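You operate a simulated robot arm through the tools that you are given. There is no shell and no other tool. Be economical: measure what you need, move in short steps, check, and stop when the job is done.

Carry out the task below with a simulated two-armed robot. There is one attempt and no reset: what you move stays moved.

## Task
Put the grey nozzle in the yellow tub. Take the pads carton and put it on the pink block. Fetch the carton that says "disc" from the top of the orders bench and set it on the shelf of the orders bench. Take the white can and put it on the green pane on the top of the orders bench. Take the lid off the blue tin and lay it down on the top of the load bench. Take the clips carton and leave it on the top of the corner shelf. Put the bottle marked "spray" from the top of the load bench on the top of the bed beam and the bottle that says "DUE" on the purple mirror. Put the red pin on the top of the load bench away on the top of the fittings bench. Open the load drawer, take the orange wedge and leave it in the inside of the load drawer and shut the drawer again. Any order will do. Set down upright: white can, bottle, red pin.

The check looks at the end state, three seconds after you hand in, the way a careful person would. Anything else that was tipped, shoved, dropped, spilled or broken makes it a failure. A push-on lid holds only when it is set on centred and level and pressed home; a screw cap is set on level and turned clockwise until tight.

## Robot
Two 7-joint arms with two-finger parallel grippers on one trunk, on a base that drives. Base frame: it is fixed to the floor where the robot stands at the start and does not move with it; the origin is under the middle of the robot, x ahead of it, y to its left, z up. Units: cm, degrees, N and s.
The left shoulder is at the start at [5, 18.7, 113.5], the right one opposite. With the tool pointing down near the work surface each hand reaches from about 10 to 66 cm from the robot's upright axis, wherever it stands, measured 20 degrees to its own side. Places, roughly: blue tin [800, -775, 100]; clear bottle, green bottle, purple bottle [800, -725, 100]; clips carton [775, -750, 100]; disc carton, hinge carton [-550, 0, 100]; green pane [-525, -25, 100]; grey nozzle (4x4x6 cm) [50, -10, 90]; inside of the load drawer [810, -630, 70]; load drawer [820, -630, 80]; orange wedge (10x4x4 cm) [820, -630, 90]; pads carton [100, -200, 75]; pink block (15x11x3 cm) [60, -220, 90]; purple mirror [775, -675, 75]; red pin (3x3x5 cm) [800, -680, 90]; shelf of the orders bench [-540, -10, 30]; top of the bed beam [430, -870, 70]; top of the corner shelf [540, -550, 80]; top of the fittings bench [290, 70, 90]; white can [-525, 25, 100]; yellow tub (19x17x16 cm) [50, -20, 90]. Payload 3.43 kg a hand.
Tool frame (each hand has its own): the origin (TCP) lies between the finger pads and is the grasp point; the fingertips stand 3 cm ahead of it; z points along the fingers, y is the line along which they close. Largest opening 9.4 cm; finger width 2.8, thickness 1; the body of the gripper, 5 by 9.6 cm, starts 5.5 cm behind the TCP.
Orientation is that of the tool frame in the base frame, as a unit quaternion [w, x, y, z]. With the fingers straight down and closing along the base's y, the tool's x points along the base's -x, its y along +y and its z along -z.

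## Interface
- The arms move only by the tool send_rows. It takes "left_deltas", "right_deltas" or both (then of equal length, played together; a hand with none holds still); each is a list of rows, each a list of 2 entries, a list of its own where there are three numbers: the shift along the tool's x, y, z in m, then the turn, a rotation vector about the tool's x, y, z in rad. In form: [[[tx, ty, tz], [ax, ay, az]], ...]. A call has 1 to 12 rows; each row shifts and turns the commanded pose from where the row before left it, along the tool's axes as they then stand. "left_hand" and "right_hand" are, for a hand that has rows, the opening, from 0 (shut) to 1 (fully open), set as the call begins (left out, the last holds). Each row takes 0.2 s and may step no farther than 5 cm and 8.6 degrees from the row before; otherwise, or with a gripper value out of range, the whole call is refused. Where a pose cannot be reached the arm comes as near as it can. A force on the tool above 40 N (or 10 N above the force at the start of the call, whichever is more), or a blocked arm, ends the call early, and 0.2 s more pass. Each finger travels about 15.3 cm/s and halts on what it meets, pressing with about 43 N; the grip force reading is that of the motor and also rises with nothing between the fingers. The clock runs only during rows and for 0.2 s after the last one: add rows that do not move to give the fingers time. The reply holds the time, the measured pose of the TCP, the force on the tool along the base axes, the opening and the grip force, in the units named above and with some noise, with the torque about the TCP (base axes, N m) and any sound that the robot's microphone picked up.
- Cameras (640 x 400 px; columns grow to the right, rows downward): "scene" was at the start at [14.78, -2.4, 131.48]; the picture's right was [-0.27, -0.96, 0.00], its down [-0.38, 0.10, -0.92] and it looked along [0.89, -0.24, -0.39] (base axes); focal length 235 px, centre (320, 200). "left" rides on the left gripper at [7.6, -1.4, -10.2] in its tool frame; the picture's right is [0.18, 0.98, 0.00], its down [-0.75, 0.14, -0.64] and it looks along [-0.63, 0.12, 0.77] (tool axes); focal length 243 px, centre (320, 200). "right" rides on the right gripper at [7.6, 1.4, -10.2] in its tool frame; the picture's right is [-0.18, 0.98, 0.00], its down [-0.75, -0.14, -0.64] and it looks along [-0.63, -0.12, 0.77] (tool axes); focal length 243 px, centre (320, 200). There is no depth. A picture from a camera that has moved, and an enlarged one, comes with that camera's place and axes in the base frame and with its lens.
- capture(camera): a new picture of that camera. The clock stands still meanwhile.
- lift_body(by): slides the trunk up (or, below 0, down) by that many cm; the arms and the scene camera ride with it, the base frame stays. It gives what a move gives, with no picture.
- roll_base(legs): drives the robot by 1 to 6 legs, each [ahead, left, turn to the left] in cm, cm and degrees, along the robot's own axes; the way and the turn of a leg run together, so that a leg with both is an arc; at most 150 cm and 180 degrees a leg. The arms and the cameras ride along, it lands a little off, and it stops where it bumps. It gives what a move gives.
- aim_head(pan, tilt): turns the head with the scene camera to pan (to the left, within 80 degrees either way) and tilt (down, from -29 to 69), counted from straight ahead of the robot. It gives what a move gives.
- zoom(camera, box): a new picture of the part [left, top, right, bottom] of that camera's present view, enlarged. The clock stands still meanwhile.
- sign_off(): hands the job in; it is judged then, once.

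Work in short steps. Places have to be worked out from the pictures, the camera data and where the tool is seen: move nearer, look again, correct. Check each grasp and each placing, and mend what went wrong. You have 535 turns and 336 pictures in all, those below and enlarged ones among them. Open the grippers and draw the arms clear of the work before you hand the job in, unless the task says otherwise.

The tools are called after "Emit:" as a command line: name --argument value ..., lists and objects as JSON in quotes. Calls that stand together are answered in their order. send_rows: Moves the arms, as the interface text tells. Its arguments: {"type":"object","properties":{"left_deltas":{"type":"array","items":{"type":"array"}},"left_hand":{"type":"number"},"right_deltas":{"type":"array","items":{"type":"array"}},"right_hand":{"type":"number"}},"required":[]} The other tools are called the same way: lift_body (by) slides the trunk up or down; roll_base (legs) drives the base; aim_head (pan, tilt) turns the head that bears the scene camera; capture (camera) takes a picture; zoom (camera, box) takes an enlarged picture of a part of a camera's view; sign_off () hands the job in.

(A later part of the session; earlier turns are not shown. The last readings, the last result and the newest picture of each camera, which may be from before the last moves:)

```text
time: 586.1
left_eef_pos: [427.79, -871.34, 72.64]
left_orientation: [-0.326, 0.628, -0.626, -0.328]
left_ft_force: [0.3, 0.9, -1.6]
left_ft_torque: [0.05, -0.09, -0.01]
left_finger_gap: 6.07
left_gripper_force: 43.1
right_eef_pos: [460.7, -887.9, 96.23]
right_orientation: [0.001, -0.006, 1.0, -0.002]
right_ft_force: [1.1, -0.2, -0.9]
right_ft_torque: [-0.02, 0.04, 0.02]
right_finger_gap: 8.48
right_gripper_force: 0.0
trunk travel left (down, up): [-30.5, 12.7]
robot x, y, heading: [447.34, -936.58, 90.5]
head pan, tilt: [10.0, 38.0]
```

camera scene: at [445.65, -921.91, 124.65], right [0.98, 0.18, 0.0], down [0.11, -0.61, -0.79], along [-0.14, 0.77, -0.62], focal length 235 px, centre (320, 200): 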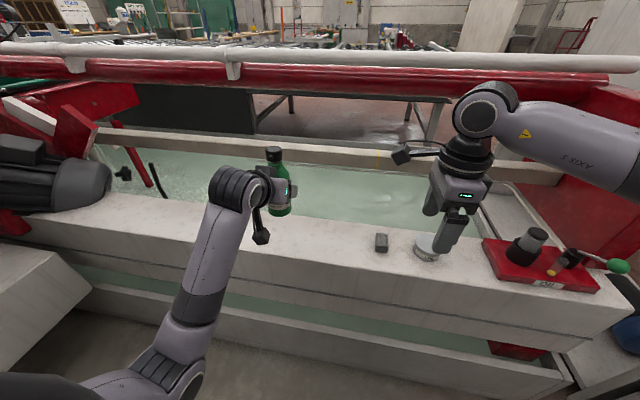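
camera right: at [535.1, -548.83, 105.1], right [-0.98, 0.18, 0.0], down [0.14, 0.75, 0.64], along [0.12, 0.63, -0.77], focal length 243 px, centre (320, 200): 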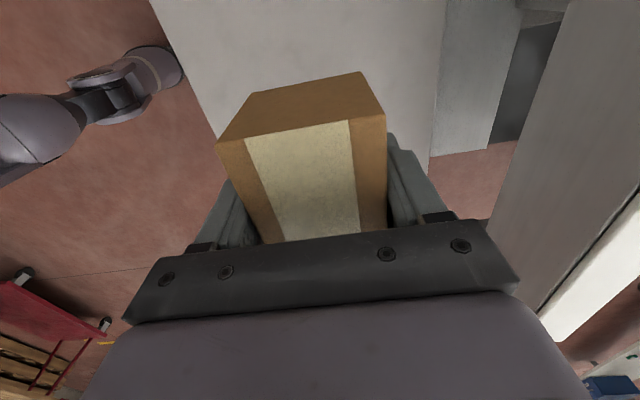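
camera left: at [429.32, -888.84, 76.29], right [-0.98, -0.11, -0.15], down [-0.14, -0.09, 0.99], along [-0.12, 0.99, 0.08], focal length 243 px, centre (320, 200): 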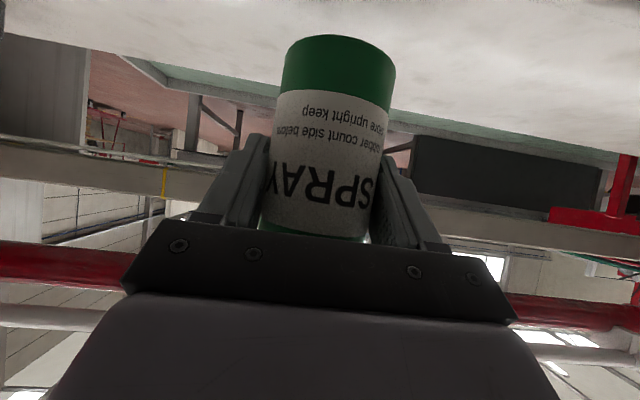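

Contact is beginning at beam z ≈ 65. A bit more, then release.

Emit:
send_rows --left_deltas '[[[0.002, 0, 0.0014], [0, 0, 0]], [[0, 0, 0], [0, 0, 0]]]'

Emit:
send_rows --left_deltas '[[[0, 0, 0], [0, 0, 0]], [[0, 0, 0], [0, 0, 0]], [[0.0057, 0, -0.0082], [0, 0, 0]], [[0.0114, 0, -0.0164], [0, 0, 0]], [[0.0171, 0, -0.0247], [0, 0, 0]], [[0.0171, 0, -0.0247], [0, 0, 0]], [[0.0171, 0, -0.0247], [0, 0, 0]]]' --left_hand 0.9

Emit:
capture --camera "scene"

Emit:
capture --camera "left"

```text
time: 586.7
left_eef_pos: [427.71, -871.31, 72.72]
left_orientation: [-0.327, 0.627, -0.626, -0.329]
left_ft_force: [-1.3, -2.7, 9.5]
left_ft_torque: [-0.19, -0.16, -0.05]
left_finger_gap: 6.07
left_gripper_force: 42.9
right_eef_pos: [460.6, -888.01, 96.12]
right_orientation: [0.001, -0.006, 1.0, 0.0]
right_ft_force: [-0.6, -0.6, -0.4]
right_ft_torque: [-0.03, 0.02, 0.03]
right_finger_gap: 8.45
right_gripper_force: 0.0
trunk travel left (down, up): [-30.5, 12.7]
robot x, y, heading: [446.95, -936.57, 90.4]
head pan, tilt: [10.0, 38.0]
```

```text
time: 588.3
left_eef_pos: [427.58, -883.4, 72.25]
left_orientation: [-0.326, 0.628, -0.625, -0.329]
left_ft_force: [-0.3, -0.3, -0.3]
left_ft_torque: [0.0, -0.01, 0.0]
left_finger_gap: 8.45
left_gripper_force: 0.0
right_eef_pos: [460.72, -887.95, 96.16]
right_orientation: [0.0, -0.006, 1.0, -0.002]
right_ft_force: [0.1, 0.1, 0.6]
right_ft_torque: [0.0, 0.01, -0.03]
right_finger_gap: 8.45
right_gripper_force: 0.1
trunk travel left (down, up): [-30.5, 12.7]
robot x, y, heading: [447.31, -936.89, 90.5]
head pan, tilt: [10.0, 38.0]
```

```text
151 pictures are left
camera scene: at [445.66, -921.96, 124.66], right [0.98, 0.18, 0.0], down [0.11, -0.61, -0.79], along [-0.14, 0.77, -0.62], focal length 235 px, centre (320, 200)
```

scene: 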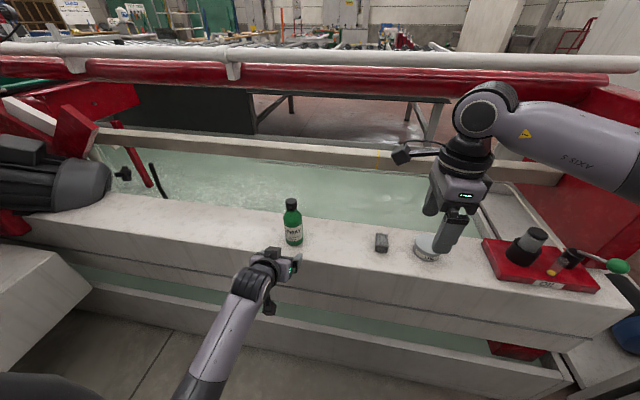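

```text
150 pictures are left
camera left: at [429.22, -896.02, 71.96], right [-0.98, -0.11, -0.15], down [-0.14, -0.1, 0.99], along [-0.12, 0.99, 0.08], focal length 243 px, centre (320, 200)
```

left: 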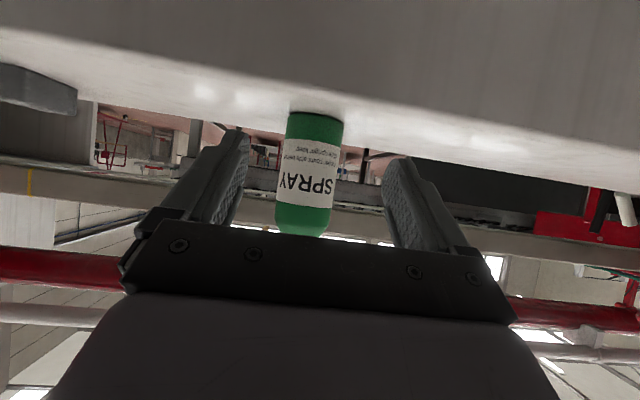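

SPRAY stands upright on the beam. Retract: raise the left hand, unrotate the right, then level the left.

Emit:
send_rows --left_deltas '[[[0.01, 0, -0.0144], [0, 0, 0]], [[-0.0329, 0, -0.0228], [0, 0, 0]], [[-0.0329, 0, -0.0228], [0, 0, 0]], [[-0.0329, 0, -0.0228], [0, 0, 0]], [[-0.0329, 0, -0.0228], [0, 0, 0]], [[-0.0329, 0, -0.0228], [0, 0, 0]], [[-0.0329, 0, -0.0228], [0, 0, 0]], [[-0.0329, 0, -0.0228], [0, 0, 0]], [[-0.0329, 0, -0.0228], [0, 0, 0]], [[-0.0329, 0, -0.0228], [0, 0, 0]], [[0, 0, 0], [0, 0, 0]]]' --right_deltas '[[[0, 0, 0], [0, 0, -0.1428]], [[0, 0, 0], [0, 0, -0.1428]], [[0, 0, 0], [0, 0, -0.1428]], [[0, 0, 0], [0, 0, -0.1428]], [[0, 0, 0], [0, 0, -0.1428]], [[0, 0, 0], [0, 0, -0.1428]], [[0, 0, 0], [0, 0, -0.1428]], [[0, 0, 0], [0, 0, -0.1428]], [[0, 0, 0], [0, 0, -0.1428]], [[0, 0, 0], [0, 0, -0.1428]], [[0, 0, 0], [0, 0, -0.1428]]]'

Emit:
lift_body --by 10

Emit:
send_rows --left_deltas '[[[0, 0, 0], [0, 0.137, 0]], [[0, 0, 0], [0, 0.137, 0]], [[0, 0, 0], [0, 0.137, 0]], [[0, 0, 0], [0, 0.137, 0]], [[0, 0, 0], [0, 0.137, 0]], [[0, 0, 0], [0, 0.137, 0]], [[0, 0, 0], [0, 0.137, 0]]]' --right_deltas '[[[0.01, 0, -0.01], [0, 0, 0]], [[0.01, 0, -0.01], [0, 0, 0]], [[0.01, 0, -0.01], [0, 0, 0]], [[0.01, 0, -0.01], [0, 0, 0]], [[0.01, 0, -0.01], [0, 0, 0]], [[0.01, 0, -0.01], [0, 0, 0]], [[0.01, 0, -0.01], [0, 0, 0]]]'

Emit:
capture --camera "scene"

```text
time: 590.7
left_eef_pos: [428.04, -884.85, 108.23]
left_orientation: [-0.325, 0.629, -0.626, -0.328]
left_ft_force: [-0.3, -0.4, -0.5]
left_ft_torque: [0.01, -0.03, 0.01]
left_finger_gap: 8.46
left_gripper_force: 0.0
right_eef_pos: [460.66, -887.99, 96.22]
right_orientation: [0.0, 0.711, -0.703, 0.001]
right_ft_force: [0.2, 0.3, 0.1]
right_ft_torque: [0.02, -0.02, -0.01]
right_finger_gap: 8.49
right_gripper_force: 0.0
trunk travel left (down, up): [-30.5, 12.7]
robot x, y, heading: [447.47, -936.2, 91.0]
head pan, tilt: [10.0, 38.0]
```

```text
time: 592.0
left_eef_pos: [428.09, -884.9, 118.22]
left_orientation: [-0.325, 0.629, -0.626, -0.328]
left_ft_force: [0.2, 0.1, -0.7]
left_ft_torque: [-0.02, 0.01, 0.02]
left_finger_gap: 8.46
left_gripper_force: 0.1
right_eef_pos: [460.57, -887.87, 106.03]
right_orientation: [0.001, 0.711, -0.703, 0.001]
right_ft_force: [0.5, 0.5, 0.2]
right_ft_torque: [0.03, 0.0, 0.05]
right_finger_gap: 8.44
right_gripper_force: 0.0
trunk travel left (down, up): [-40.5, 2.7]
robot x, y, heading: [447.47, -936.31, 90.7]
head pan, tilt: [10.0, 38.0]
```

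```text
time: 593.6
left_eef_pos: [427.29, -876.62, 114.85]
left_orientation: [0.001, 0.708, -0.706, -0.001]
left_ft_force: [-0.4, 0.1, -0.5]
left_ft_torque: [0.01, -0.03, -0.02]
left_finger_gap: 8.46
left_gripper_force: 0.1
left hand out of reach, approached as far as the arm can: row 1, 2, 3, 4, 5
right_eef_pos: [460.79, -894.81, 113.24]
right_orientation: [0.0, 0.71, -0.704, 0.001]
right_ft_force: [-0.9, 0.4, -0.2]
right_ft_torque: [0.02, -0.03, 0.0]
right_finger_gap: 8.45
right_gripper_force: 0.1
trunk travel left (down, up): [-40.5, 2.7]
robot x, y, heading: [447.4, -936.37, 90.9]
head pan, tilt: [10.0, 38.0]
```

```text
149 pictures are left
camera scene: at [445.58, -921.94, 134.65], right [0.98, 0.18, 0.0], down [0.11, -0.61, -0.79], along [-0.14, 0.77, -0.62], focal length 235 px, centre (320, 200)
```

scene: 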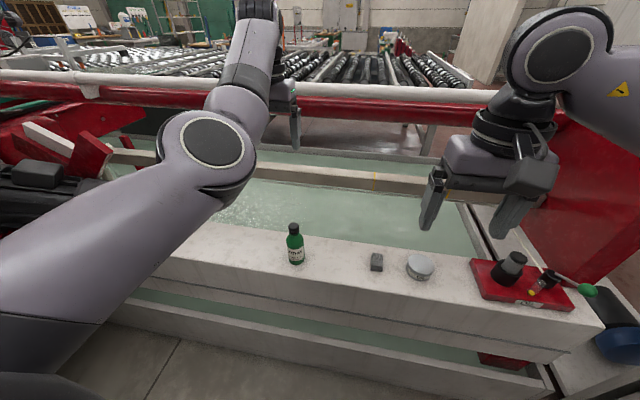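

Now pull the left hand in and drive back out of the aisle and up to the load bench.

Emit:
send_rows --left_deltas '[[[0.04, 0, -0.01], [0, 0, 0]], [[0.04, 0, -0.01], [0, 0, 0]], [[0.04, 0, -0.01], [0, 0, 0]], [[0.04, 0, -0.01], [0, 0, 0]], [[0.02, 0, -0.01], [0, 0, 0]]]'

Emit:
roll_base --legs '[[-150, 0, -0.9], [-150, 0, 0], [-22, 0, 0], [0, -34, 0], [0, 0, -90]]'

Emit:
aim_head --pan 0 --tilt 20

Emit:
capture --camera "scene"

```text
time: 594.8
left_eef_pos: [424.59, -879.01, 119.44]
left_orientation: [0.0, 0.713, -0.701, 0.002]
left_ft_force: [0.6, 0.1, -0.5]
left_ft_torque: [0.05, 0.01, 0.01]
left_finger_gap: 8.46
left_gripper_force: 0.1
left hand out of reach, approached as far as the arm can: row 1, 2, 3, 4, 5
right_eef_pos: [460.76, -894.74, 113.16]
right_orientation: [0.001, 0.711, -0.704, 0.001]
right_ft_force: [0.0, 0.1, -0.4]
right_ft_torque: [0.0, 0.0, 0.0]
right_finger_gap: 8.46
right_gripper_force: 0.1
trunk travel left (down, up): [-40.5, 2.7]
robot x, y, heading: [447.15, -936.49, 90.7]
head pan, tilt: [10.0, 38.0]
```

```text
time: 616.1
left_eef_pos: [542.14, -1232.98, 119.56]
left_orientation: [0.0, 0.014, 1.0, -0.001]
left_ft_force: [0.4, -0.3, 0.1]
left_ft_torque: [0.0, 0.01, 0.05]
left_finger_gap: 8.47
left_gripper_force: 0.2
right_eef_pos: [524.84, -1268.24, 113.13]
right_orientation: [-0.001, 0.018, 1.0, -0.001]
right_ft_force: [-0.8, -1.1, 0.2]
right_ft_torque: [-0.02, 0.01, -0.01]
right_finger_gap: 8.46
right_gripper_force: 0.1
trunk travel left (down, up): [-40.5, 2.7]
robot x, y, heading: [483.83, -1253.09, -1.8]
head pan, tilt: [10.0, 38.0]
```

```text
time: 616.9
left_eef_pos: [542.16, -1232.81, 119.61]
left_orientation: [0.0, 0.012, 1.0, -0.001]
left_ft_force: [0.7, 0.2, -1.0]
left_ft_torque: [0.02, -0.01, 0.02]
left_finger_gap: 8.45
left_gripper_force: 0.0
right_eef_pos: [524.78, -1268.18, 113.23]
right_orientation: [-0.001, 0.017, 1.0, 0.0]
right_ft_force: [0.1, 0.1, -0.1]
right_ft_torque: [-0.01, 0.03, 0.02]
right_finger_gap: 8.44
right_gripper_force: 0.1
trunk travel left (down, up): [-40.5, 2.7]
robot x, y, heading: [484.0, -1253.03, -2.0]
head pan, tilt: [0.0, 20.0]
```

```text
148 pictures are left
camera scene: at [499.06, -1253.45, 137.49], right [-0.04, -1.0, 0.0], down [-0.34, 0.01, -0.94], along [0.94, -0.03, -0.34], focal length 235 px, centre (320, 200)
```

scene: 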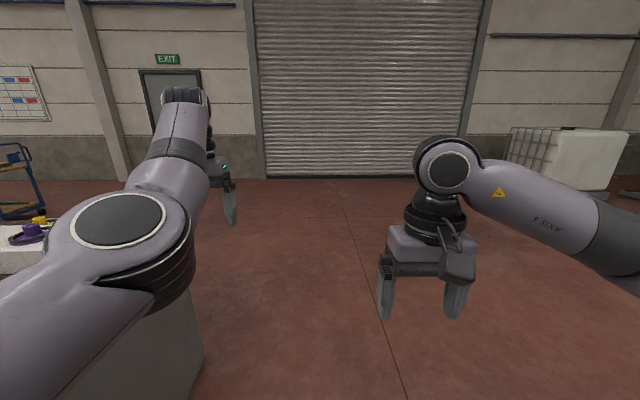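

The left arm is in an awkward elbow-forward configuration. First drive clear, then try to re-pose it.

Emit:
roll_base --legs '[[0, -15, 2], [120, 0, 0], [95, 0, 0]]'

Emit:
send_rows --left_deltas '[[[0.0, 0.02, 0.03], [0, 0, 0]], [[0.0, 0.02, 0.03], [0, 0, 0]], [[0.0, 0.02, 0.03], [0, 0, 0]], [[0.02, 0.02, 0.02], [0, 0, 0]], [[0.03, 0.0, 0], [0, 0, 0]], [[0.03, 0.0, 0], [0, 0, 0]]]'

Emit:
capture --camera "scene"

```text
time: 628.5
left_eef_pos: [756.15, -1247.53, 119.63]
left_orientation: [0.001, 0.01, 1.0, -0.002]
left_ft_force: [-0.4, 0.3, 0.4]
left_ft_torque: [-0.03, 0.01, 0.04]
left_finger_gap: 8.48
left_gripper_force: 0.1
right_eef_pos: [738.99, -1283.2, 113.17]
right_orientation: [-0.001, 0.014, 1.0, 0.0]
right_ft_force: [-0.4, -0.6, 0.7]
right_ft_torque: [-0.02, 0.04, -0.03]
right_finger_gap: 8.46
right_gripper_force: 0.1
trunk travel left (down, up): [-40.5, 2.7]
robot x, y, heading: [698.15, -1268.02, -1.4]
head pan, tilt: [0.0, 20.0]
```

```text
time: 629.9
left_eef_pos: [750.9, -1236.44, 108.2]
left_orientation: [0.0, 0.003, 1.0, -0.001]
left_ft_force: [-0.8, 0.1, 0.3]
left_ft_torque: [-0.01, 0.01, 0.02]
left_finger_gap: 8.46
left_gripper_force: 0.1
left hand out of reach, approached as far as the arm can: row 5, 6
right_eef_pos: [738.97, -1283.11, 113.25]
right_orientation: [-0.001, 0.014, 1.0, 0.0]
right_ft_force: [-0.6, 0.6, 0.5]
right_ft_torque: [-0.01, 0.0, -0.01]
right_finger_gap: 8.47
right_gripper_force: 0.2
trunk travel left (down, up): [-40.5, 2.7]
robot x, y, heading: [697.65, -1268.35, -1.6]
head pan, tilt: [0.0, 20.0]
```

```text
147 pictures are left
camera scene: at [713.07, -1268.52, 137.5], right [-0.03, -1.0, 0.0], down [-0.34, 0.01, -0.94], along [0.94, -0.03, -0.34], focal length 235 px, centre (320, 200)
```

scene: 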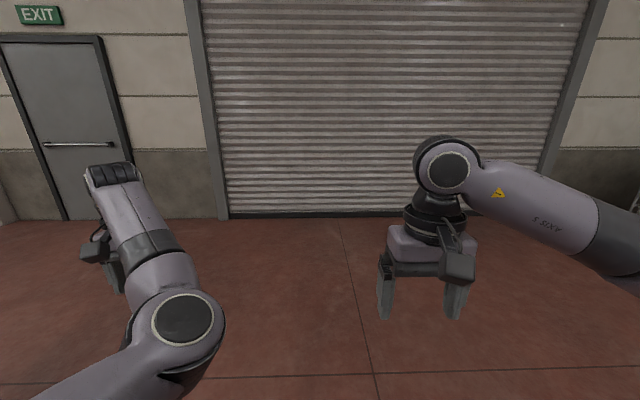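

Elbow has flipped inward. I'll pitch the hand forward again, pull it in while pitched, then level it near the body.

Emit:
send_rows --left_deltas '[[[0, 0, 0], [0, -0.137, 0]], [[0, 0, 0], [0, -0.137, 0]], [[0, 0, 0], [0, -0.137, 0]], [[0, 0, 0], [0, -0.137, 0]], [[0, 0, 0], [0, -0.137, 0]], [[0, 0, 0], [0, -0.137, 0]], [[0, 0, 0], [0, -0.137, 0]]]'

Emit:
send_rows --left_deltas '[[[0.0228, 0, -0.0329], [0, 0, 0]], [[0.0228, 0, -0.0329], [0, 0, 0]], [[0.0228, 0, -0.0329], [0, 0, 0]], [[0.0228, 0, -0.0329], [0, 0, 0]]]'

Emit:
capture --camera "scene"

```text
time: 631.6
left_eef_pos: [751.13, -1232.94, 110.38]
left_orientation: [0.476, -0.01, 0.879, 0.037]
left_ft_force: [-0.1, -0.8, 0.7]
left_ft_torque: [0.0, -0.03, -0.03]
left_finger_gap: 8.48
left_gripper_force: 0.1
left hand out of reach, approached as far as the arm can: row 1
right_eef_pos: [738.91, -1283.11, 113.19]
right_orientation: [-0.001, 0.014, 1.0, 0.0]
right_ft_force: [-0.1, 0.1, 0.0]
right_ft_torque: [0.01, 0.02, 0.0]
right_finger_gap: 8.44
right_gripper_force: 0.0
trunk travel left (down, up): [-40.5, 2.7]
robot x, y, heading: [698.12, -1268.31, -1.5]
head pan, tilt: [0.0, 20.0]
stopped in row 7 (left hand): the arm was blocked; the commanded pose is now the measured one
```

```text
time: 632.6
left_eef_pos: [739.29, -1232.02, 109.42]
left_orientation: [0.476, -0.008, 0.879, 0.033]
left_ft_force: [0.0, 0.3, 0.5]
left_ft_torque: [0.01, 0.01, -0.02]
left_finger_gap: 8.45
left_gripper_force: 0.0
left hand out of reach, approached as far as the arm can: row 3, 4
right_eef_pos: [738.93, -1283.13, 113.27]
right_orientation: [-0.001, 0.014, 1.0, -0.001]
right_ft_force: [-0.3, 0.0, 0.1]
right_ft_torque: [0.01, -0.03, 0.01]
right_finger_gap: 8.46
right_gripper_force: 0.1
trunk travel left (down, up): [-40.5, 2.7]
robot x, y, heading: [697.76, -1267.91, -1.8]
head pan, tilt: [0.0, 20.0]
```

```text
146 pictures are left
camera scene: at [713.07, -1268.46, 137.5], right [-0.03, -1.0, 0.0], down [-0.34, 0.01, -0.94], along [0.94, -0.03, -0.34], focal length 235 px, centre (320, 200)
```

scene: 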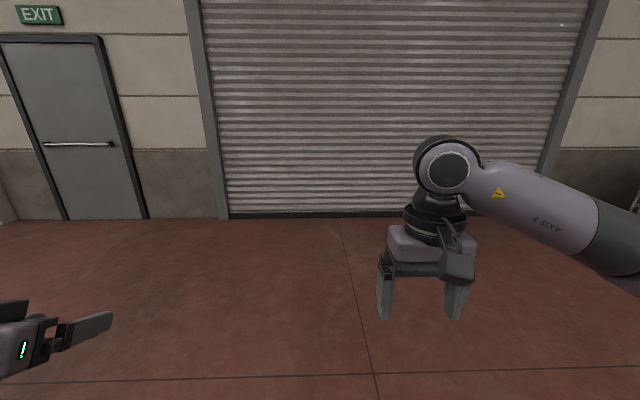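

Elbow is back outside. Level the hand now.

Emit:
send_rows --left_deltas '[[[0, -0.01, -0.01], [0, 0.137, 0]], [[0, -0.01, -0.01], [0, 0.137, 0]], [[0, -0.01, 0], [0, 0.137, 0]], [[0, -0.01, 0], [0, 0.137, 0]], [[0, -0.01, 0], [0, 0.137, 0]], [[0, -0.01, 0], [0, 0.137, 0]], [[0, -0.01, 0], [0, 0.137, 0]]]'

Emit:
capture --camera "scene"

```text
time: 634.2
left_eef_pos: [739.31, -1232.21, 109.39]
left_orientation: [0.476, -0.009, 0.879, 0.034]
left_ft_force: [-0.1, 0.3, 0.6]
left_ft_torque: [0.0, 0.0, 0.03]
left_finger_gap: 8.48
left_gripper_force: 0.1
left hand out of reach, approached as far as the arm can: row 1, 2, 3, 4, 5, 6, 7
right_eef_pos: [738.93, -1283.09, 113.17]
right_orientation: [-0.001, 0.014, 1.0, 0.0]
right_ft_force: [0.8, -0.4, 0.2]
right_ft_torque: [0.02, 0.05, -0.01]
right_finger_gap: 8.46
right_gripper_force: 0.0
trunk travel left (down, up): [-40.5, 2.7]
robot x, y, heading: [698.12, -1268.45, -1.6]
head pan, tilt: [0.0, 20.0]
```

```text
145 pictures are left
camera scene: at [713.09, -1268.52, 137.5], right [-0.03, -1.0, 0.0], down [-0.34, 0.01, -0.94], along [0.94, -0.03, -0.34], focal length 235 px, centre (320, 200)
```

scene: 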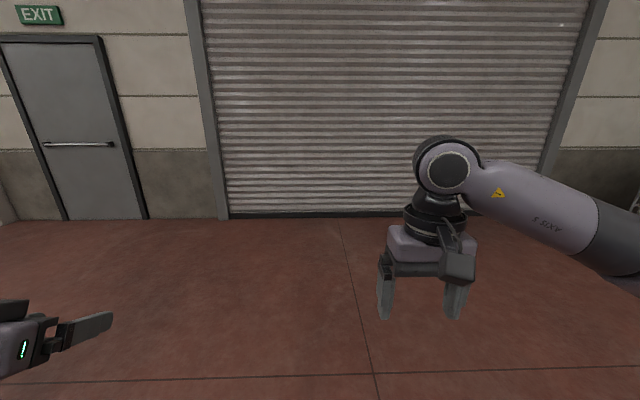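

Emit:
send_rows --left_deltas '[[[-0.01, -0.025, 0.02], [0, 0, 0]], [[-0.01, -0.025, 0.02], [0, 0, 0]], [[-0.01, -0.025, 0.02], [0, 0, 0]], [[-0.01, -0.025, 0.02], [0, 0, 0]]]'

Emit:
capture --camera "scene"

```text
time: 635.5
left_eef_pos: [748.82, -1239.34, 110.06]
left_orientation: [0.494, -0.015, 0.867, 0.068]
left_ft_force: [-0.3, -0.3, 0.1]
left_ft_torque: [0.01, 0.03, 0.01]
left_finger_gap: 8.45
left_gripper_force: 0.1
right_eef_pos: [739.02, -1283.21, 113.16]
right_orientation: [-0.001, 0.014, 1.0, -0.001]
right_ft_force: [0.1, 0.6, 0.7]
right_ft_torque: [0.02, 0.01, 0.0]
right_finger_gap: 8.43
right_gripper_force: 0.1
trunk travel left (down, up): [-40.5, 2.7]
robot x, y, heading: [697.96, -1268.15, -1.7]
head pan, tilt: [0.0, 20.0]
stopped in row 4 (left hand): the arm was blocked; the commanded pose is now the measured one
```

```text
144 pictures are left
camera scene: at [713.08, -1268.51, 137.5], right [-0.03, -1.0, 0.0], down [-0.34, 0.01, -0.94], along [0.94, -0.03, -0.34], focal length 235 px, centre (320, 200)
```

scene: 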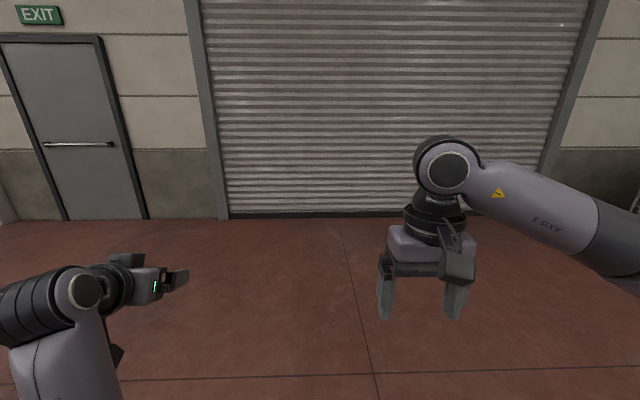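

Emit:
send_rows --left_deltas '[[[0.006, -0.02, 0.035], [0, 0, 0]], [[0.006, -0.02, 0.035], [0, 0, 0]], [[0.006, -0.02, 0.035], [0, 0, 0]], [[0.006, -0.02, 0.035], [0, 0, 0]]]'

Emit:
send_rows --left_deltas '[[[0, 0, 0], [-0.05, 0, -0.05]], [[0, 0, 0], [-0.05, 0, -0.05]], [[0.012, 0, -0.0329], [0, 0, 0]], [[0.012, 0, -0.0329], [0, 0, 0]], [[0.012, 0, -0.0329], [0, 0, 0]], [[0.012, 0, -0.0329], [0, 0, 0]]]'

Emit:
capture --camera "scene"

```text
time: 636.5
left_eef_pos: [760.23, -1245.53, 99.92]
left_orientation: [0.493, -0.016, 0.868, 0.066]
left_ft_force: [-0.9, 0.5, 0.2]
left_ft_torque: [0.02, -0.01, 0.0]
left_finger_gap: 8.45
left_gripper_force: 0.0
right_eef_pos: [738.96, -1283.31, 113.2]
right_orientation: [-0.001, 0.013, 1.0, 0.001]
right_ft_force: [-0.4, 0.0, 0.4]
right_ft_torque: [0.02, 0.0, -0.02]
right_finger_gap: 8.46
right_gripper_force: 0.1
trunk travel left (down, up): [-40.5, 2.7]
robot x, y, heading: [697.67, -1268.33, -1.5]
head pan, tilt: [0.0, 20.0]
```

```text
time: 637.5
left_eef_pos: [753.46, -1241.07, 103.08]
left_orientation: [0.511, -0.073, 0.839, 0.17]
left_ft_force: [0.4, -0.1, 0.5]
left_ft_torque: [0.01, -0.02, 0.01]
left_finger_gap: 8.46
left_gripper_force: 0.0
right_eef_pos: [739.04, -1283.24, 113.2]
right_orientation: [-0.001, 0.014, 1.0, 0.0]
right_ft_force: [-0.8, 0.1, 1.1]
right_ft_torque: [0.01, 0.02, 0.02]
right_finger_gap: 8.46
right_gripper_force: 0.1
trunk travel left (down, up): [-40.5, 2.7]
robot x, y, heading: [698.02, -1267.78, -1.5]
head pan, tilt: [0.0, 20.0]
stopped in row 5 (left hand): the arm was blocked; the commanded pose is now the measured one
```

```text
143 pictures are left
camera scene: at [713.09, -1268.52, 137.5], right [-0.03, -1.0, 0.0], down [-0.34, 0.01, -0.94], along [0.94, -0.03, -0.34], focal length 235 px, centre (320, 200)
```

scene: 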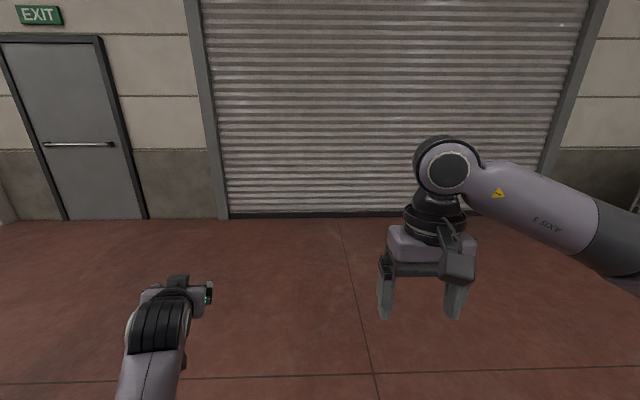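

I'll correct the hand's orientation while extending forward, to regain the good elbow configuration.

Emit:
send_rows --left_deltas '[[[-0.005, 0, 0.02], [0.125, 0.043, -0.01]], [[-0.005, 0, 0.02], [0.125, 0.043, -0.01]], [[-0.005, 0, 0.02], [0.125, 0.043, -0.01]], [[-0.02, 0, 0.033], [0, 0, 0]], [[-0.02, 0, 0.033], [0, 0, 0]], [[-0.02, 0, 0.033], [0, 0, 0]]]'

Emit:
capture --camera "scene"

```text
time: 639.0
left_eef_pos: [770.73, -1239.97, 100.7]
left_orientation: [0.462, 0.0, 0.887, -0.006]
left_ft_force: [0.6, -0.4, 0.6]
left_ft_torque: [-0.02, -0.01, 0.0]
left_finger_gap: 8.49
left_gripper_force: 0.2
right_eef_pos: [738.89, -1283.15, 113.1]
right_orientation: [0.0, 0.014, 1.0, 0.0]
right_ft_force: [0.6, 1.0, -0.2]
right_ft_torque: [0.01, 0.03, -0.04]
right_finger_gap: 8.44
right_gripper_force: 0.0
trunk travel left (down, up): [-40.5, 2.7]
robot x, y, heading: [697.91, -1268.19, -1.5]
head pan, tilt: [0.0, 20.0]
```

```text
142 pictures are left
camera scene: at [713.13, -1268.53, 137.49], right [-0.03, -1.0, 0.0], down [-0.34, 0.01, -0.94], along [0.94, -0.03, -0.34], focal length 235 px, centre (320, 200)
```

scene: 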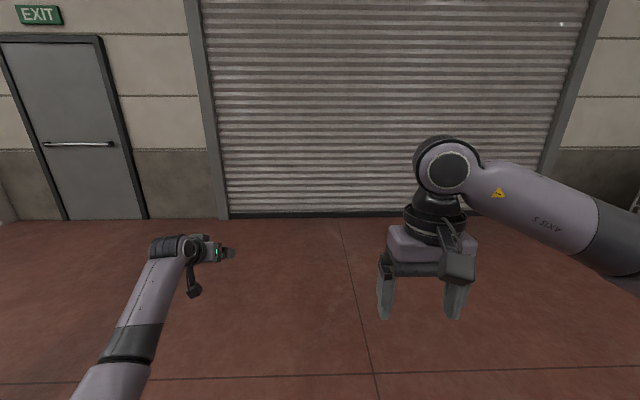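

Good pose again. Now level it while retracting simultaneously.

Emit:
send_rows --left_deltas '[[[0.0107, 0, -0.0414], [0, 0.137, 0]], [[0.0163, 0, -0.0395], [0, 0.137, 0]], [[0.0216, 0, -0.0368], [0, 0.137, 0]], [[0.0266, 0, -0.0335], [0, 0.137, 0]], [[0.0304, 0, -0.03], [0, 0.137, 0]], [[0.0343, 0, -0.0254], [0, 0.137, 0]], [[0.0375, 0, -0.0204], [0, 0.137, 0]]]'

Emit:
capture --camera "scene"

```text
time: 640.5
left_eef_pos: [742.43, -1239.82, 110.97]
left_orientation: [0.0, 0.0, 1.0, -0.004]
left_ft_force: [-0.5, 1.5, -0.6]
left_ft_torque: [0.01, 0.01, 0.01]
left_finger_gap: 8.48
left_gripper_force: 0.0
right_eef_pos: [738.92, -1283.21, 113.19]
right_orientation: [0.0, 0.014, 1.0, 0.0]
right_ft_force: [-0.2, 0.1, -0.4]
right_ft_torque: [0.03, 0.0, -0.04]
right_finger_gap: 8.5
right_gripper_force: 0.2
trunk travel left (down, up): [-40.5, 2.7]
robot x, y, heading: [697.86, -1268.24, -1.8]
head pan, tilt: [0.0, 20.0]
```

```text
141 pictures are left
camera scene: at [713.04, -1268.53, 137.5], right [-0.03, -1.0, 0.0], down [-0.34, 0.01, -0.94], along [0.94, -0.03, -0.34], focal length 235 px, centre (320, 200)
```

scene: 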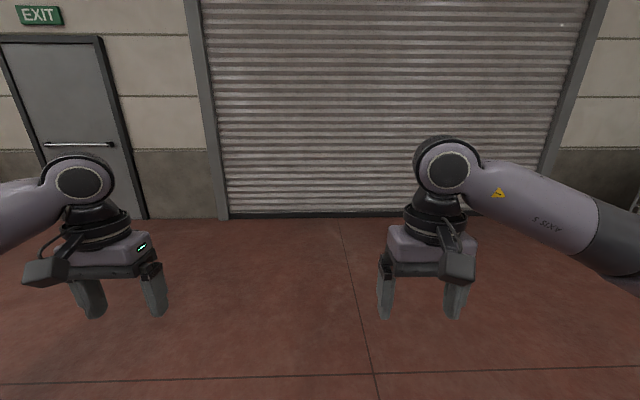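

Both arms are back to normal. Raise the hands and drive north to the load bench (tin side).

Emit:
send_rows --left_deltas '[[[0, 0, -0.04], [0, 0, 0]], [[0, 0, -0.04], [0, 0, 0]], [[0, 0, -0.03], [0, 0, 0]]]' --right_deltas '[[[0, 0, -0.04], [0, 0, 0]], [[0, 0, -0.04], [0, 0, 0]], [[0, 0, -0.01], [0, 0, 0]]]'

Emit:
roll_base --legs '[[0, 145, 1.8], [0, 145, 0], [0, 145, 0], [0, 72, 0]]'

Emit:
aim_head --pan 0 --tilt 36

Emit:
capture --camera "scene"

```text
time: 641.4
left_eef_pos: [742.62, -1239.63, 121.84]
left_orientation: [0.001, 0.002, 1.0, -0.004]
left_ft_force: [0.4, -0.1, -0.6]
left_ft_torque: [0.0, 0.04, 0.02]
left_finger_gap: 8.45
left_gripper_force: 0.1
right_eef_pos: [738.69, -1283.26, 122.22]
right_orientation: [0.0, 0.013, 1.0, 0.0]
right_ft_force: [-0.2, -0.7, -0.9]
right_ft_torque: [0.0, 0.01, 0.03]
right_finger_gap: 8.43
right_gripper_force: 0.0
trunk travel left (down, up): [-40.5, 2.7]
robot x, y, heading: [698.08, -1268.37, -1.4]
head pan, tilt: [0.0, 20.0]
```

```text
time: 665.8
left_eef_pos: [774.3, -732.64, 121.56]
left_orientation: [0.001, 0.021, 1.0, -0.004]
left_ft_force: [0.2, 0.3, -0.1]
left_ft_torque: [-0.02, 0.02, 0.0]
left_finger_gap: 8.43
left_gripper_force: 0.1
right_eef_pos: [768.97, -776.17, 122.22]
right_orientation: [-0.001, 0.033, 0.999, 0.0]
right_ft_force: [-0.1, 1.2, -0.3]
right_ft_torque: [-0.03, 0.0, -0.02]
right_finger_gap: 8.45
right_gripper_force: 0.0
trunk travel left (down, up): [-40.5, 2.7]
robot x, y, heading: [728.81, -759.36, -3.5]
head pan, tilt: [0.0, 20.0]
```

```text
time: 666.6
left_eef_pos: [774.44, -732.75, 121.71]
left_orientation: [0.001, 0.021, 1.0, -0.003]
left_ft_force: [0.2, -0.3, -0.6]
left_ft_torque: [0.01, 0.0, -0.01]
left_finger_gap: 8.46
left_gripper_force: 0.1
right_eef_pos: [769.06, -776.24, 122.24]
right_orientation: [-0.001, 0.031, 1.0, 0.0]
right_ft_force: [0.6, -0.2, -0.7]
right_ft_torque: [0.01, 0.01, 0.01]
right_finger_gap: 8.49
right_gripper_force: 0.0
trunk travel left (down, up): [-40.5, 2.7]
robot x, y, heading: [728.6, -759.66, -3.9]
head pan, tilt: [0.0, 36.0]
```

```text
140 pictures are left
camera scene: at [743.33, -760.51, 134.96], right [-0.06, -1.0, 0.0], down [-0.59, 0.04, -0.81], along [0.81, -0.05, -0.59], focal length 235 px, centre (320, 200)
```

scene: 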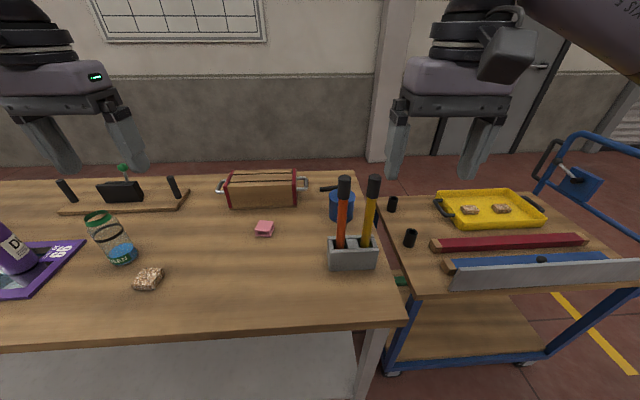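

Emit:
zoom --camera "scene" --box '[290, 160, 410, 280]'

Emit:
capture --camera "right"

```text
3.33 times, centred on (350, 220) of scene
camera zoom: at [743.33, -760.51, 134.96], right [-0.06, -1.0, 0.0], down [-0.59, 0.04, -0.81], along [0.81, -0.05, -0.59], focal length 784 px, centre (220, 133)
```

zoom: 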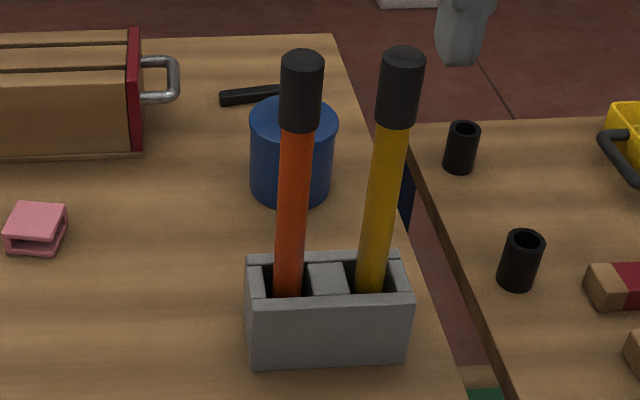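

```text
138 pictures are left
camera right: at [761.53, -774.27, 132.43], right [0.25, 0.97, 0.0], down [0.74, -0.19, 0.64], along [0.62, -0.16, -0.77], focal length 243 px, centre (320, 200)
```

right: 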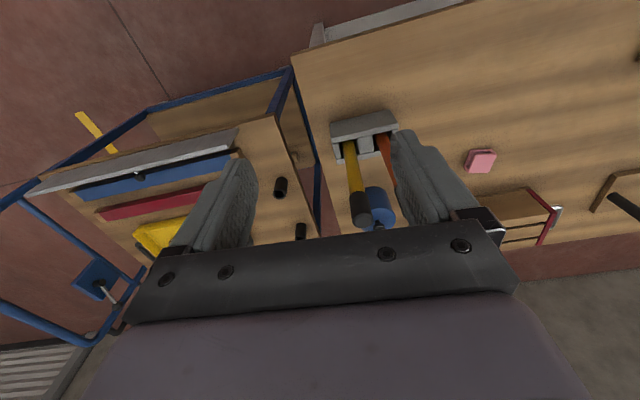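

Tin ≈ (804.8, -771.4), lid top z ≈ 91.6; the tool handles are vertical at x ≈ 783, top z ≈ 111.5. Right hand above them at z 122 is safe. Square up, move to the bench, and bring the right hand over the tin.

Emit:
roll_base --legs '[[9, 0, 3.9]]'

Emit:
send_rows --right_deltas '[[[-0.04, 0.005, -0.005], [0, 0, 0]], [[-0.04, 0.005, 0], [0, 0, 0]], [[-0.04, 0.005, 0], [0, 0, 0]], [[-0.04, 0, 0], [0, 0, 0]], [[-0.04, 0, 0], [0, 0, 0]], [[-0.03, 0, 0], [0, 0, 0]]]' --right_hand 0.6

Emit:
capture --camera "right"

Emit:
capture --camera "scene"

```text
time: 667.7
left_eef_pos: [781.55, -730.09, 121.65]
left_orientation: [0.001, -0.012, 1.0, -0.004]
left_ft_force: [0.3, 0.7, 0.3]
left_ft_torque: [-0.01, 0.03, 0.0]
left_finger_gap: 8.47
left_gripper_force: 0.0
right_eef_pos: [779.18, -773.74, 122.28]
right_orientation: [-0.001, -0.002, 1.0, 0.0]
right_ft_force: [0.6, -0.1, -0.2]
right_ft_torque: [0.02, -0.01, 0.01]
right_finger_gap: 8.45
right_gripper_force: 0.0
trunk travel left (down, up): [-40.5, 2.7]
robot x, y, heading: [737.64, -760.17, -0.0]
head pan, tilt: [0.0, 36.0]
```

```text
time: 669.1
left_eef_pos: [781.57, -729.95, 121.65]
left_orientation: [0.001, -0.013, 1.0, -0.005]
left_ft_force: [0.3, -0.4, 0.0]
left_ft_torque: [-0.04, -0.02, 0.01]
left_finger_gap: 8.45
left_gripper_force: 0.1
right_eef_pos: [795.33, -772.05, 122.57]
right_orientation: [0.0, -0.002, 1.0, -0.001]
right_ft_force: [-0.6, 0.6, -0.8]
right_ft_torque: [-0.03, 0.0, 0.04]
right_finger_gap: 5.64
right_gripper_force: 0.0
right hand out of reach, approached as far as the arm can: row 5, 6
trunk travel left (down, up): [-40.5, 2.7]
robot x, y, heading: [737.7, -759.76, 0.1]
head pan, tilt: [0.0, 36.0]
```

```text
137 pictures are left
camera right: at [787.69, -770.62, 132.72], right [0.18, 0.98, 0.0], down [0.75, -0.14, 0.64], along [0.63, -0.12, -0.77], focal length 243 px, centre (320, 200)
```

right: 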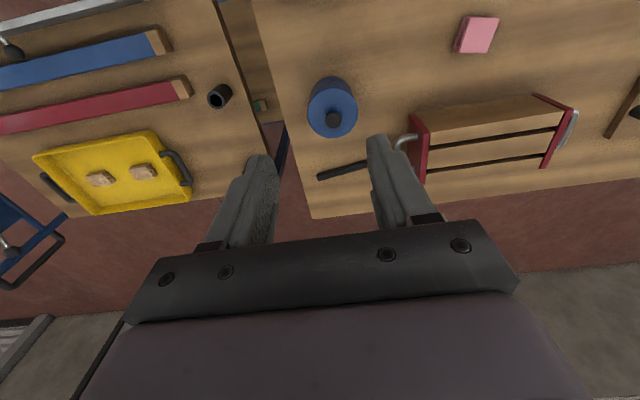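

```text
136 pictures are left
camera scene: at [752.47, -759.75, 134.96], right [0.0, -1.0, 0.0], down [-0.59, 0.0, -0.81], along [0.81, 0.0, -0.59], focal length 235 px, centre (320, 200)
```

scene: 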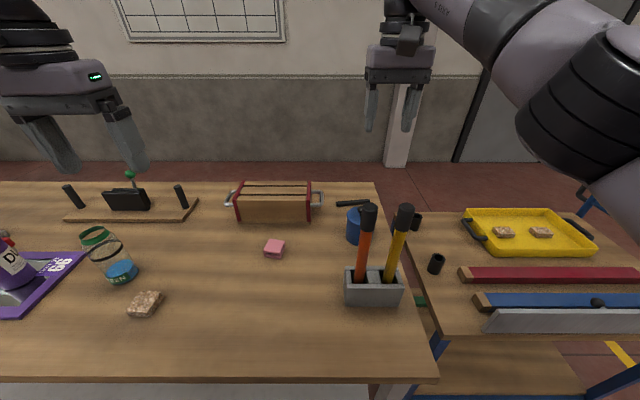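

Knob at ≈ (803.5, -771.1, 93.5). Descend diagonally forward so the wrist camera stays clear of the handles.

Emit:
send_rows --right_deltas '[[[-0.014, 0.002, 0.018], [0, 0, 0]], [[-0.014, 0.002, 0.018], [0, 0, 0]], [[-0.014, 0.002, 0.018], [0, 0, 0]], [[-0.014, 0.002, 0.018], [0, 0, 0]], [[-0.014, 0, 0.018], [0, 0, 0]], [[-0.012, 0, 0.018], [0, 0, 0]]]'

Emit:
capture --camera "right"

Emit:
zoom --camera "scene" --box '[300, 40, 540, 300]'

```text
time: 670.5
left_eef_pos: [781.58, -730.07, 121.61]
left_orientation: [0.001, -0.013, 1.0, -0.004]
left_ft_force: [0.0, -0.1, -0.1]
left_ft_torque: [-0.01, 0.0, -0.01]
left_finger_gap: 8.46
left_gripper_force: 0.0
right_eef_pos: [799.3, -773.05, 110.57]
right_orientation: [-0.002, -0.001, 1.0, 0.0]
right_ft_force: [-0.3, 0.1, -0.4]
right_ft_torque: [0.0, 0.0, -0.03]
right_finger_gap: 5.63
right_gripper_force: 0.0
right hand out of reach, approached as far as the arm can: row 1, 2, 3, 4, 5, 6
trunk travel left (down, up): [-40.5, 2.7]
robot x, y, heading: [737.42, -760.13, -0.0]
head pan, tilt: [0.0, 36.0]
```

```text
135 pictures are left
camera right: at [791.75, -771.63, 120.69], right [0.18, 0.98, 0.0], down [0.75, -0.14, 0.64], along [0.63, -0.12, -0.77], focal length 243 px, centre (320, 200)
```

right: 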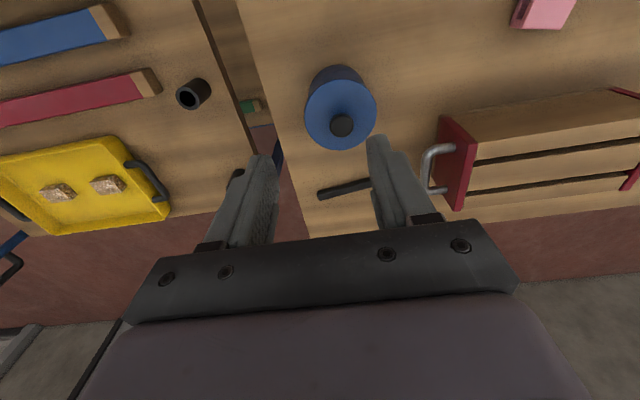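

```text
1.54 times, centred on (420, 170) of scene
camera zoom: at [752.49, -759.74, 134.96], right [0.0, -1.0, 0.0], down [-0.59, 0.0, -0.81], along [0.81, 0.0, -0.59], focal length 362 px, centre (166, 246)
```

zoom: 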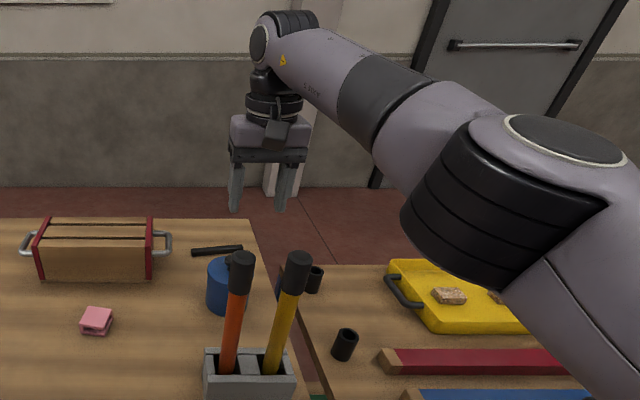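

Emit:
send_rows --right_deltas '[[[-0.01, 0.005, 0.015], [0, 0, 0]], [[-0.01, 0.005, 0.015], [0, 0, 0]], [[-0.01, 0.005, 0.015], [0, 0, 0]], [[-0.01, 0.004, 0.015], [0, 0, 0]]]'

Emit:
capture --camera "right"

```text
time: 671.5
left_eef_pos: [781.61, -730.15, 121.71]
left_orientation: [0.0, -0.012, 1.0, -0.004]
left_ft_force: [-0.7, 0.8, -1.0]
left_ft_torque: [0.04, 0.01, 0.03]
left_finger_gap: 8.47
left_gripper_force: 0.1
right_eef_pos: [800.08, -772.46, 104.03]
right_orientation: [0.0, -0.001, 1.0, 0.0]
right_ft_force: [0.2, 0.5, 0.0]
right_ft_torque: [0.0, -0.02, 0.03]
right_finger_gap: 5.64
right_gripper_force: 0.1
right hand out of reach, approached as far as the arm can: row 1, 2, 3, 4
trunk travel left (down, up): [-40.5, 2.7]
robot x, y, heading: [738.03, -759.98, -0.0]
head pan, tilt: [0.0, 36.0]
```

```text
133 pictures are left
camera right: at [792.46, -770.96, 114.33], right [0.18, 0.98, 0.0], down [0.75, -0.14, 0.64], along [0.63, -0.12, -0.77], focal length 243 px, centre (320, 200)
```

right: 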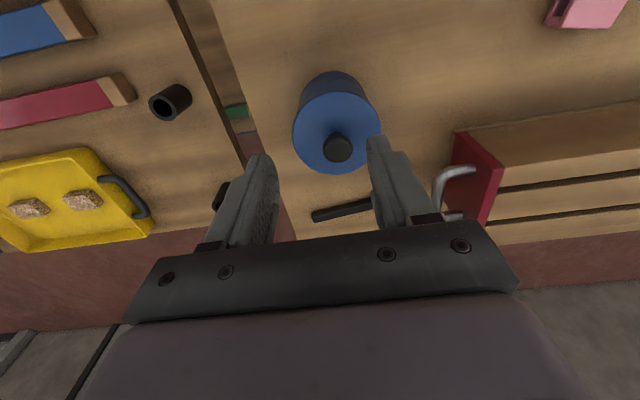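

At the reach limit; pitch the hand 15° forward to gain reach, then move over the knob.

Emit:
send_rows --right_deltas '[[[0, 0, 0], [0, -0.13, 0]], [[0, 0, 0], [0, -0.13, 0]], [[-0.017, 0.005, 0.004], [0, 0, 0]], [[-0.016, 0.004, 0.004], [0, 0, 0]], [[0, 0, 0], [0, 0, 0]]]' --right_hand 0.5

Emit:
capture --camera "right"

```text
time: 672.7
left_eef_pos: [781.57, -730.0, 121.75]
left_orientation: [0.002, -0.012, 1.0, -0.005]
left_ft_force: [0.3, 0.6, 0.1]
left_ft_torque: [-0.02, -0.01, 0.0]
left_finger_gap: 8.44
left_gripper_force: 0.0
right_eef_pos: [803.2, -771.12, 104.15]
right_orientation: [0.129, -0.002, 0.992, 0.0]
right_ft_force: [0.0, 0.9, 0.5]
right_ft_torque: [0.01, 0.0, -0.01]
right_finger_gap: 4.71
right_gripper_force: 0.1
right hand out of reach, approached as far as the arm can: row 1
trunk travel left (down, up): [-40.5, 2.7]
robot x, y, heading: [738.02, -759.97, 0.1]
head pan, tilt: [0.0, 36.0]
```

```text
132 pictures are left
camera right: at [793.2, -769.7, 112.16], right [0.18, 0.98, 0.05], down [0.56, -0.14, 0.81], along [0.81, -0.12, -0.58], focal length 243 px, centre (320, 200)
```

right: 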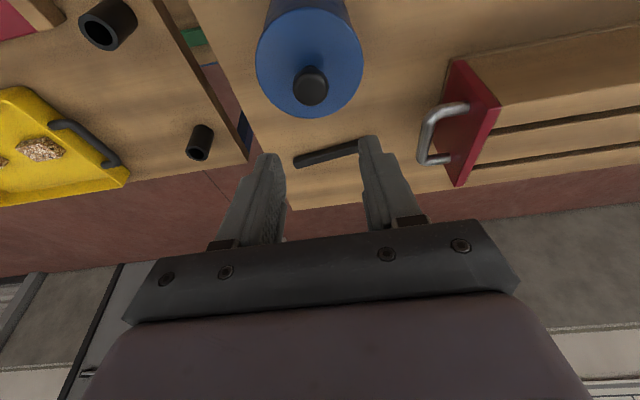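

Aligned with the knob. Descend 8.8 cm.

Emit:
send_rows --right_deltas '[[[0.0065, -0.001, 0.0287], [0, 0, 0]], [[0.0065, -0.001, 0.0287], [0, 0, 0]], [[0.0065, 0, 0.0287], [0, 0, 0]], [[0, 0, 0], [0, 0, 0]]]'

Emit:
capture --camera "right"

Emit:
zoom --camera "scene" --box '[310, 100, 450, 260]'

```text
time: 673.7
left_eef_pos: [781.14, -730.05, 121.89]
left_orientation: [0.003, -0.012, 1.0, -0.004]
left_ft_force: [0.1, 0.3, -0.1]
left_ft_torque: [0.0, -0.01, 0.0]
left_finger_gap: 8.46
left_gripper_force: 0.0
right_eef_pos: [803.53, -771.37, 96.44]
right_orientation: [0.136, -0.001, 0.991, 0.0]
right_ft_force: [-3.7, -2.5, 33.9]
right_ft_torque: [-0.08, 0.31, -0.02]
right_finger_gap: 4.68
right_gripper_force: 0.1
trunk travel left (down, up): [-40.5, 2.7]
robot x, y, heading: [738.08, -759.83, 0.1]
head pan, tilt: [0.0, 36.0]
```

```text
131 pictures are left
camera right: at [793.39, -770.02, 104.24], right [0.18, 0.98, 0.05], down [0.55, -0.14, 0.82], along [0.81, -0.12, -0.57], focal length 243 px, centre (320, 200)
```

right: 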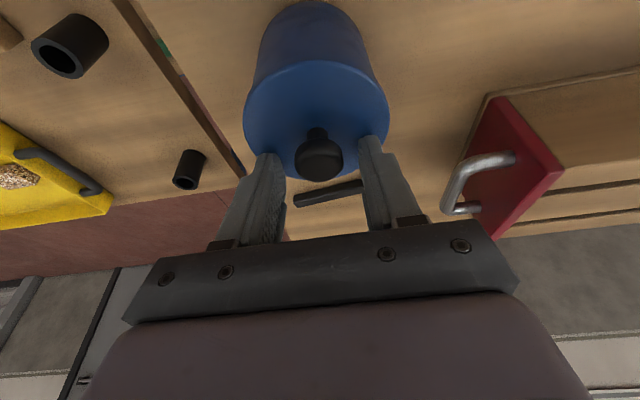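

```text
2.50 times, centred on (380, 180) of scene
camera zoom: at [752.03, -759.78, 135.08], right [0.0, -1.0, 0.0], down [-0.58, 0.0, -0.81], along [0.81, 0.0, -0.58], focal length 588 px, centre (170, 250)
```

zoom: 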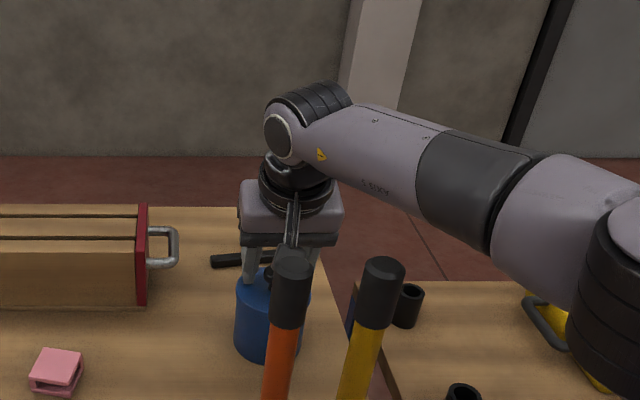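

The fingertips are resting on the lid (34 N). Raise 8 mm, then close on the knob.

Emit:
send_rows --right_deltas '[[[-0.003, 0, -0.0116], [0, 0, 0]], [[0, 0, 0], [0, 0, 0]]]'

Emit:
send_rows --right_deltas '[[[0, 0, 0], [0, 0, 0]], [[0, 0, 0], [0, 0, 0]], [[0, 0, 0], [0, 0, 0]]]' --right_hand 0

Emit:
capture --camera "right"

```text
time: 674.3
left_eef_pos: [781.63, -730.01, 121.57]
left_orientation: [0.001, -0.013, 1.0, -0.004]
left_ft_force: [-0.1, -0.1, 0.3]
left_ft_torque: [0.0, -0.03, -0.01]
left_finger_gap: 8.45
left_gripper_force: 0.1
right_eef_pos: [803.33, -771.48, 96.56]
right_orientation: [0.127, -0.002, 0.992, -0.001]
right_ft_force: [-2.8, -0.2, 2.5]
right_ft_torque: [-0.01, 0.07, 0.01]
right_finger_gap: 4.7
right_gripper_force: 0.1
trunk travel left (down, up): [-40.5, 2.7]
robot x, y, heading: [737.96, -759.85, 0.2]
head pan, tilt: [0.0, 36.0]
```

```text
time: 675.1
left_eef_pos: [781.56, -730.0, 121.71]
left_orientation: [0.001, -0.012, 1.0, -0.004]
left_ft_force: [0.7, 0.1, -0.6]
left_ft_torque: [-0.01, -0.01, 0.0]
left_finger_gap: 8.44
left_gripper_force: 0.1
right_eef_pos: [803.44, -771.52, 96.64]
right_orientation: [0.128, -0.002, 0.992, -0.001]
right_ft_force: [-0.2, 0.6, -1.4]
right_ft_torque: [-0.03, 0.02, -0.01]
right_finger_gap: 2.41
right_gripper_force: 43.2
trunk travel left (down, up): [-40.5, 2.7]
robot x, y, heading: [738.07, -759.97, -0.0]
head pan, tilt: [0.0, 36.0]
```

```text
129 pictures are left
camera right: at [793.49, -770.06, 104.62], right [0.18, 0.98, 0.05], down [0.56, -0.14, 0.81], along [0.81, -0.12, -0.58], focal length 243 px, centre (320, 200)
```

right: 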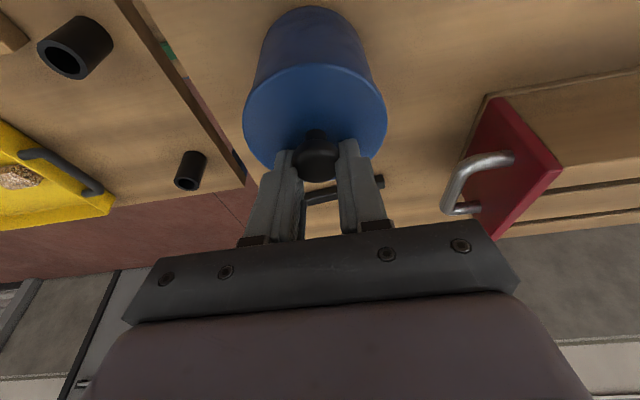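

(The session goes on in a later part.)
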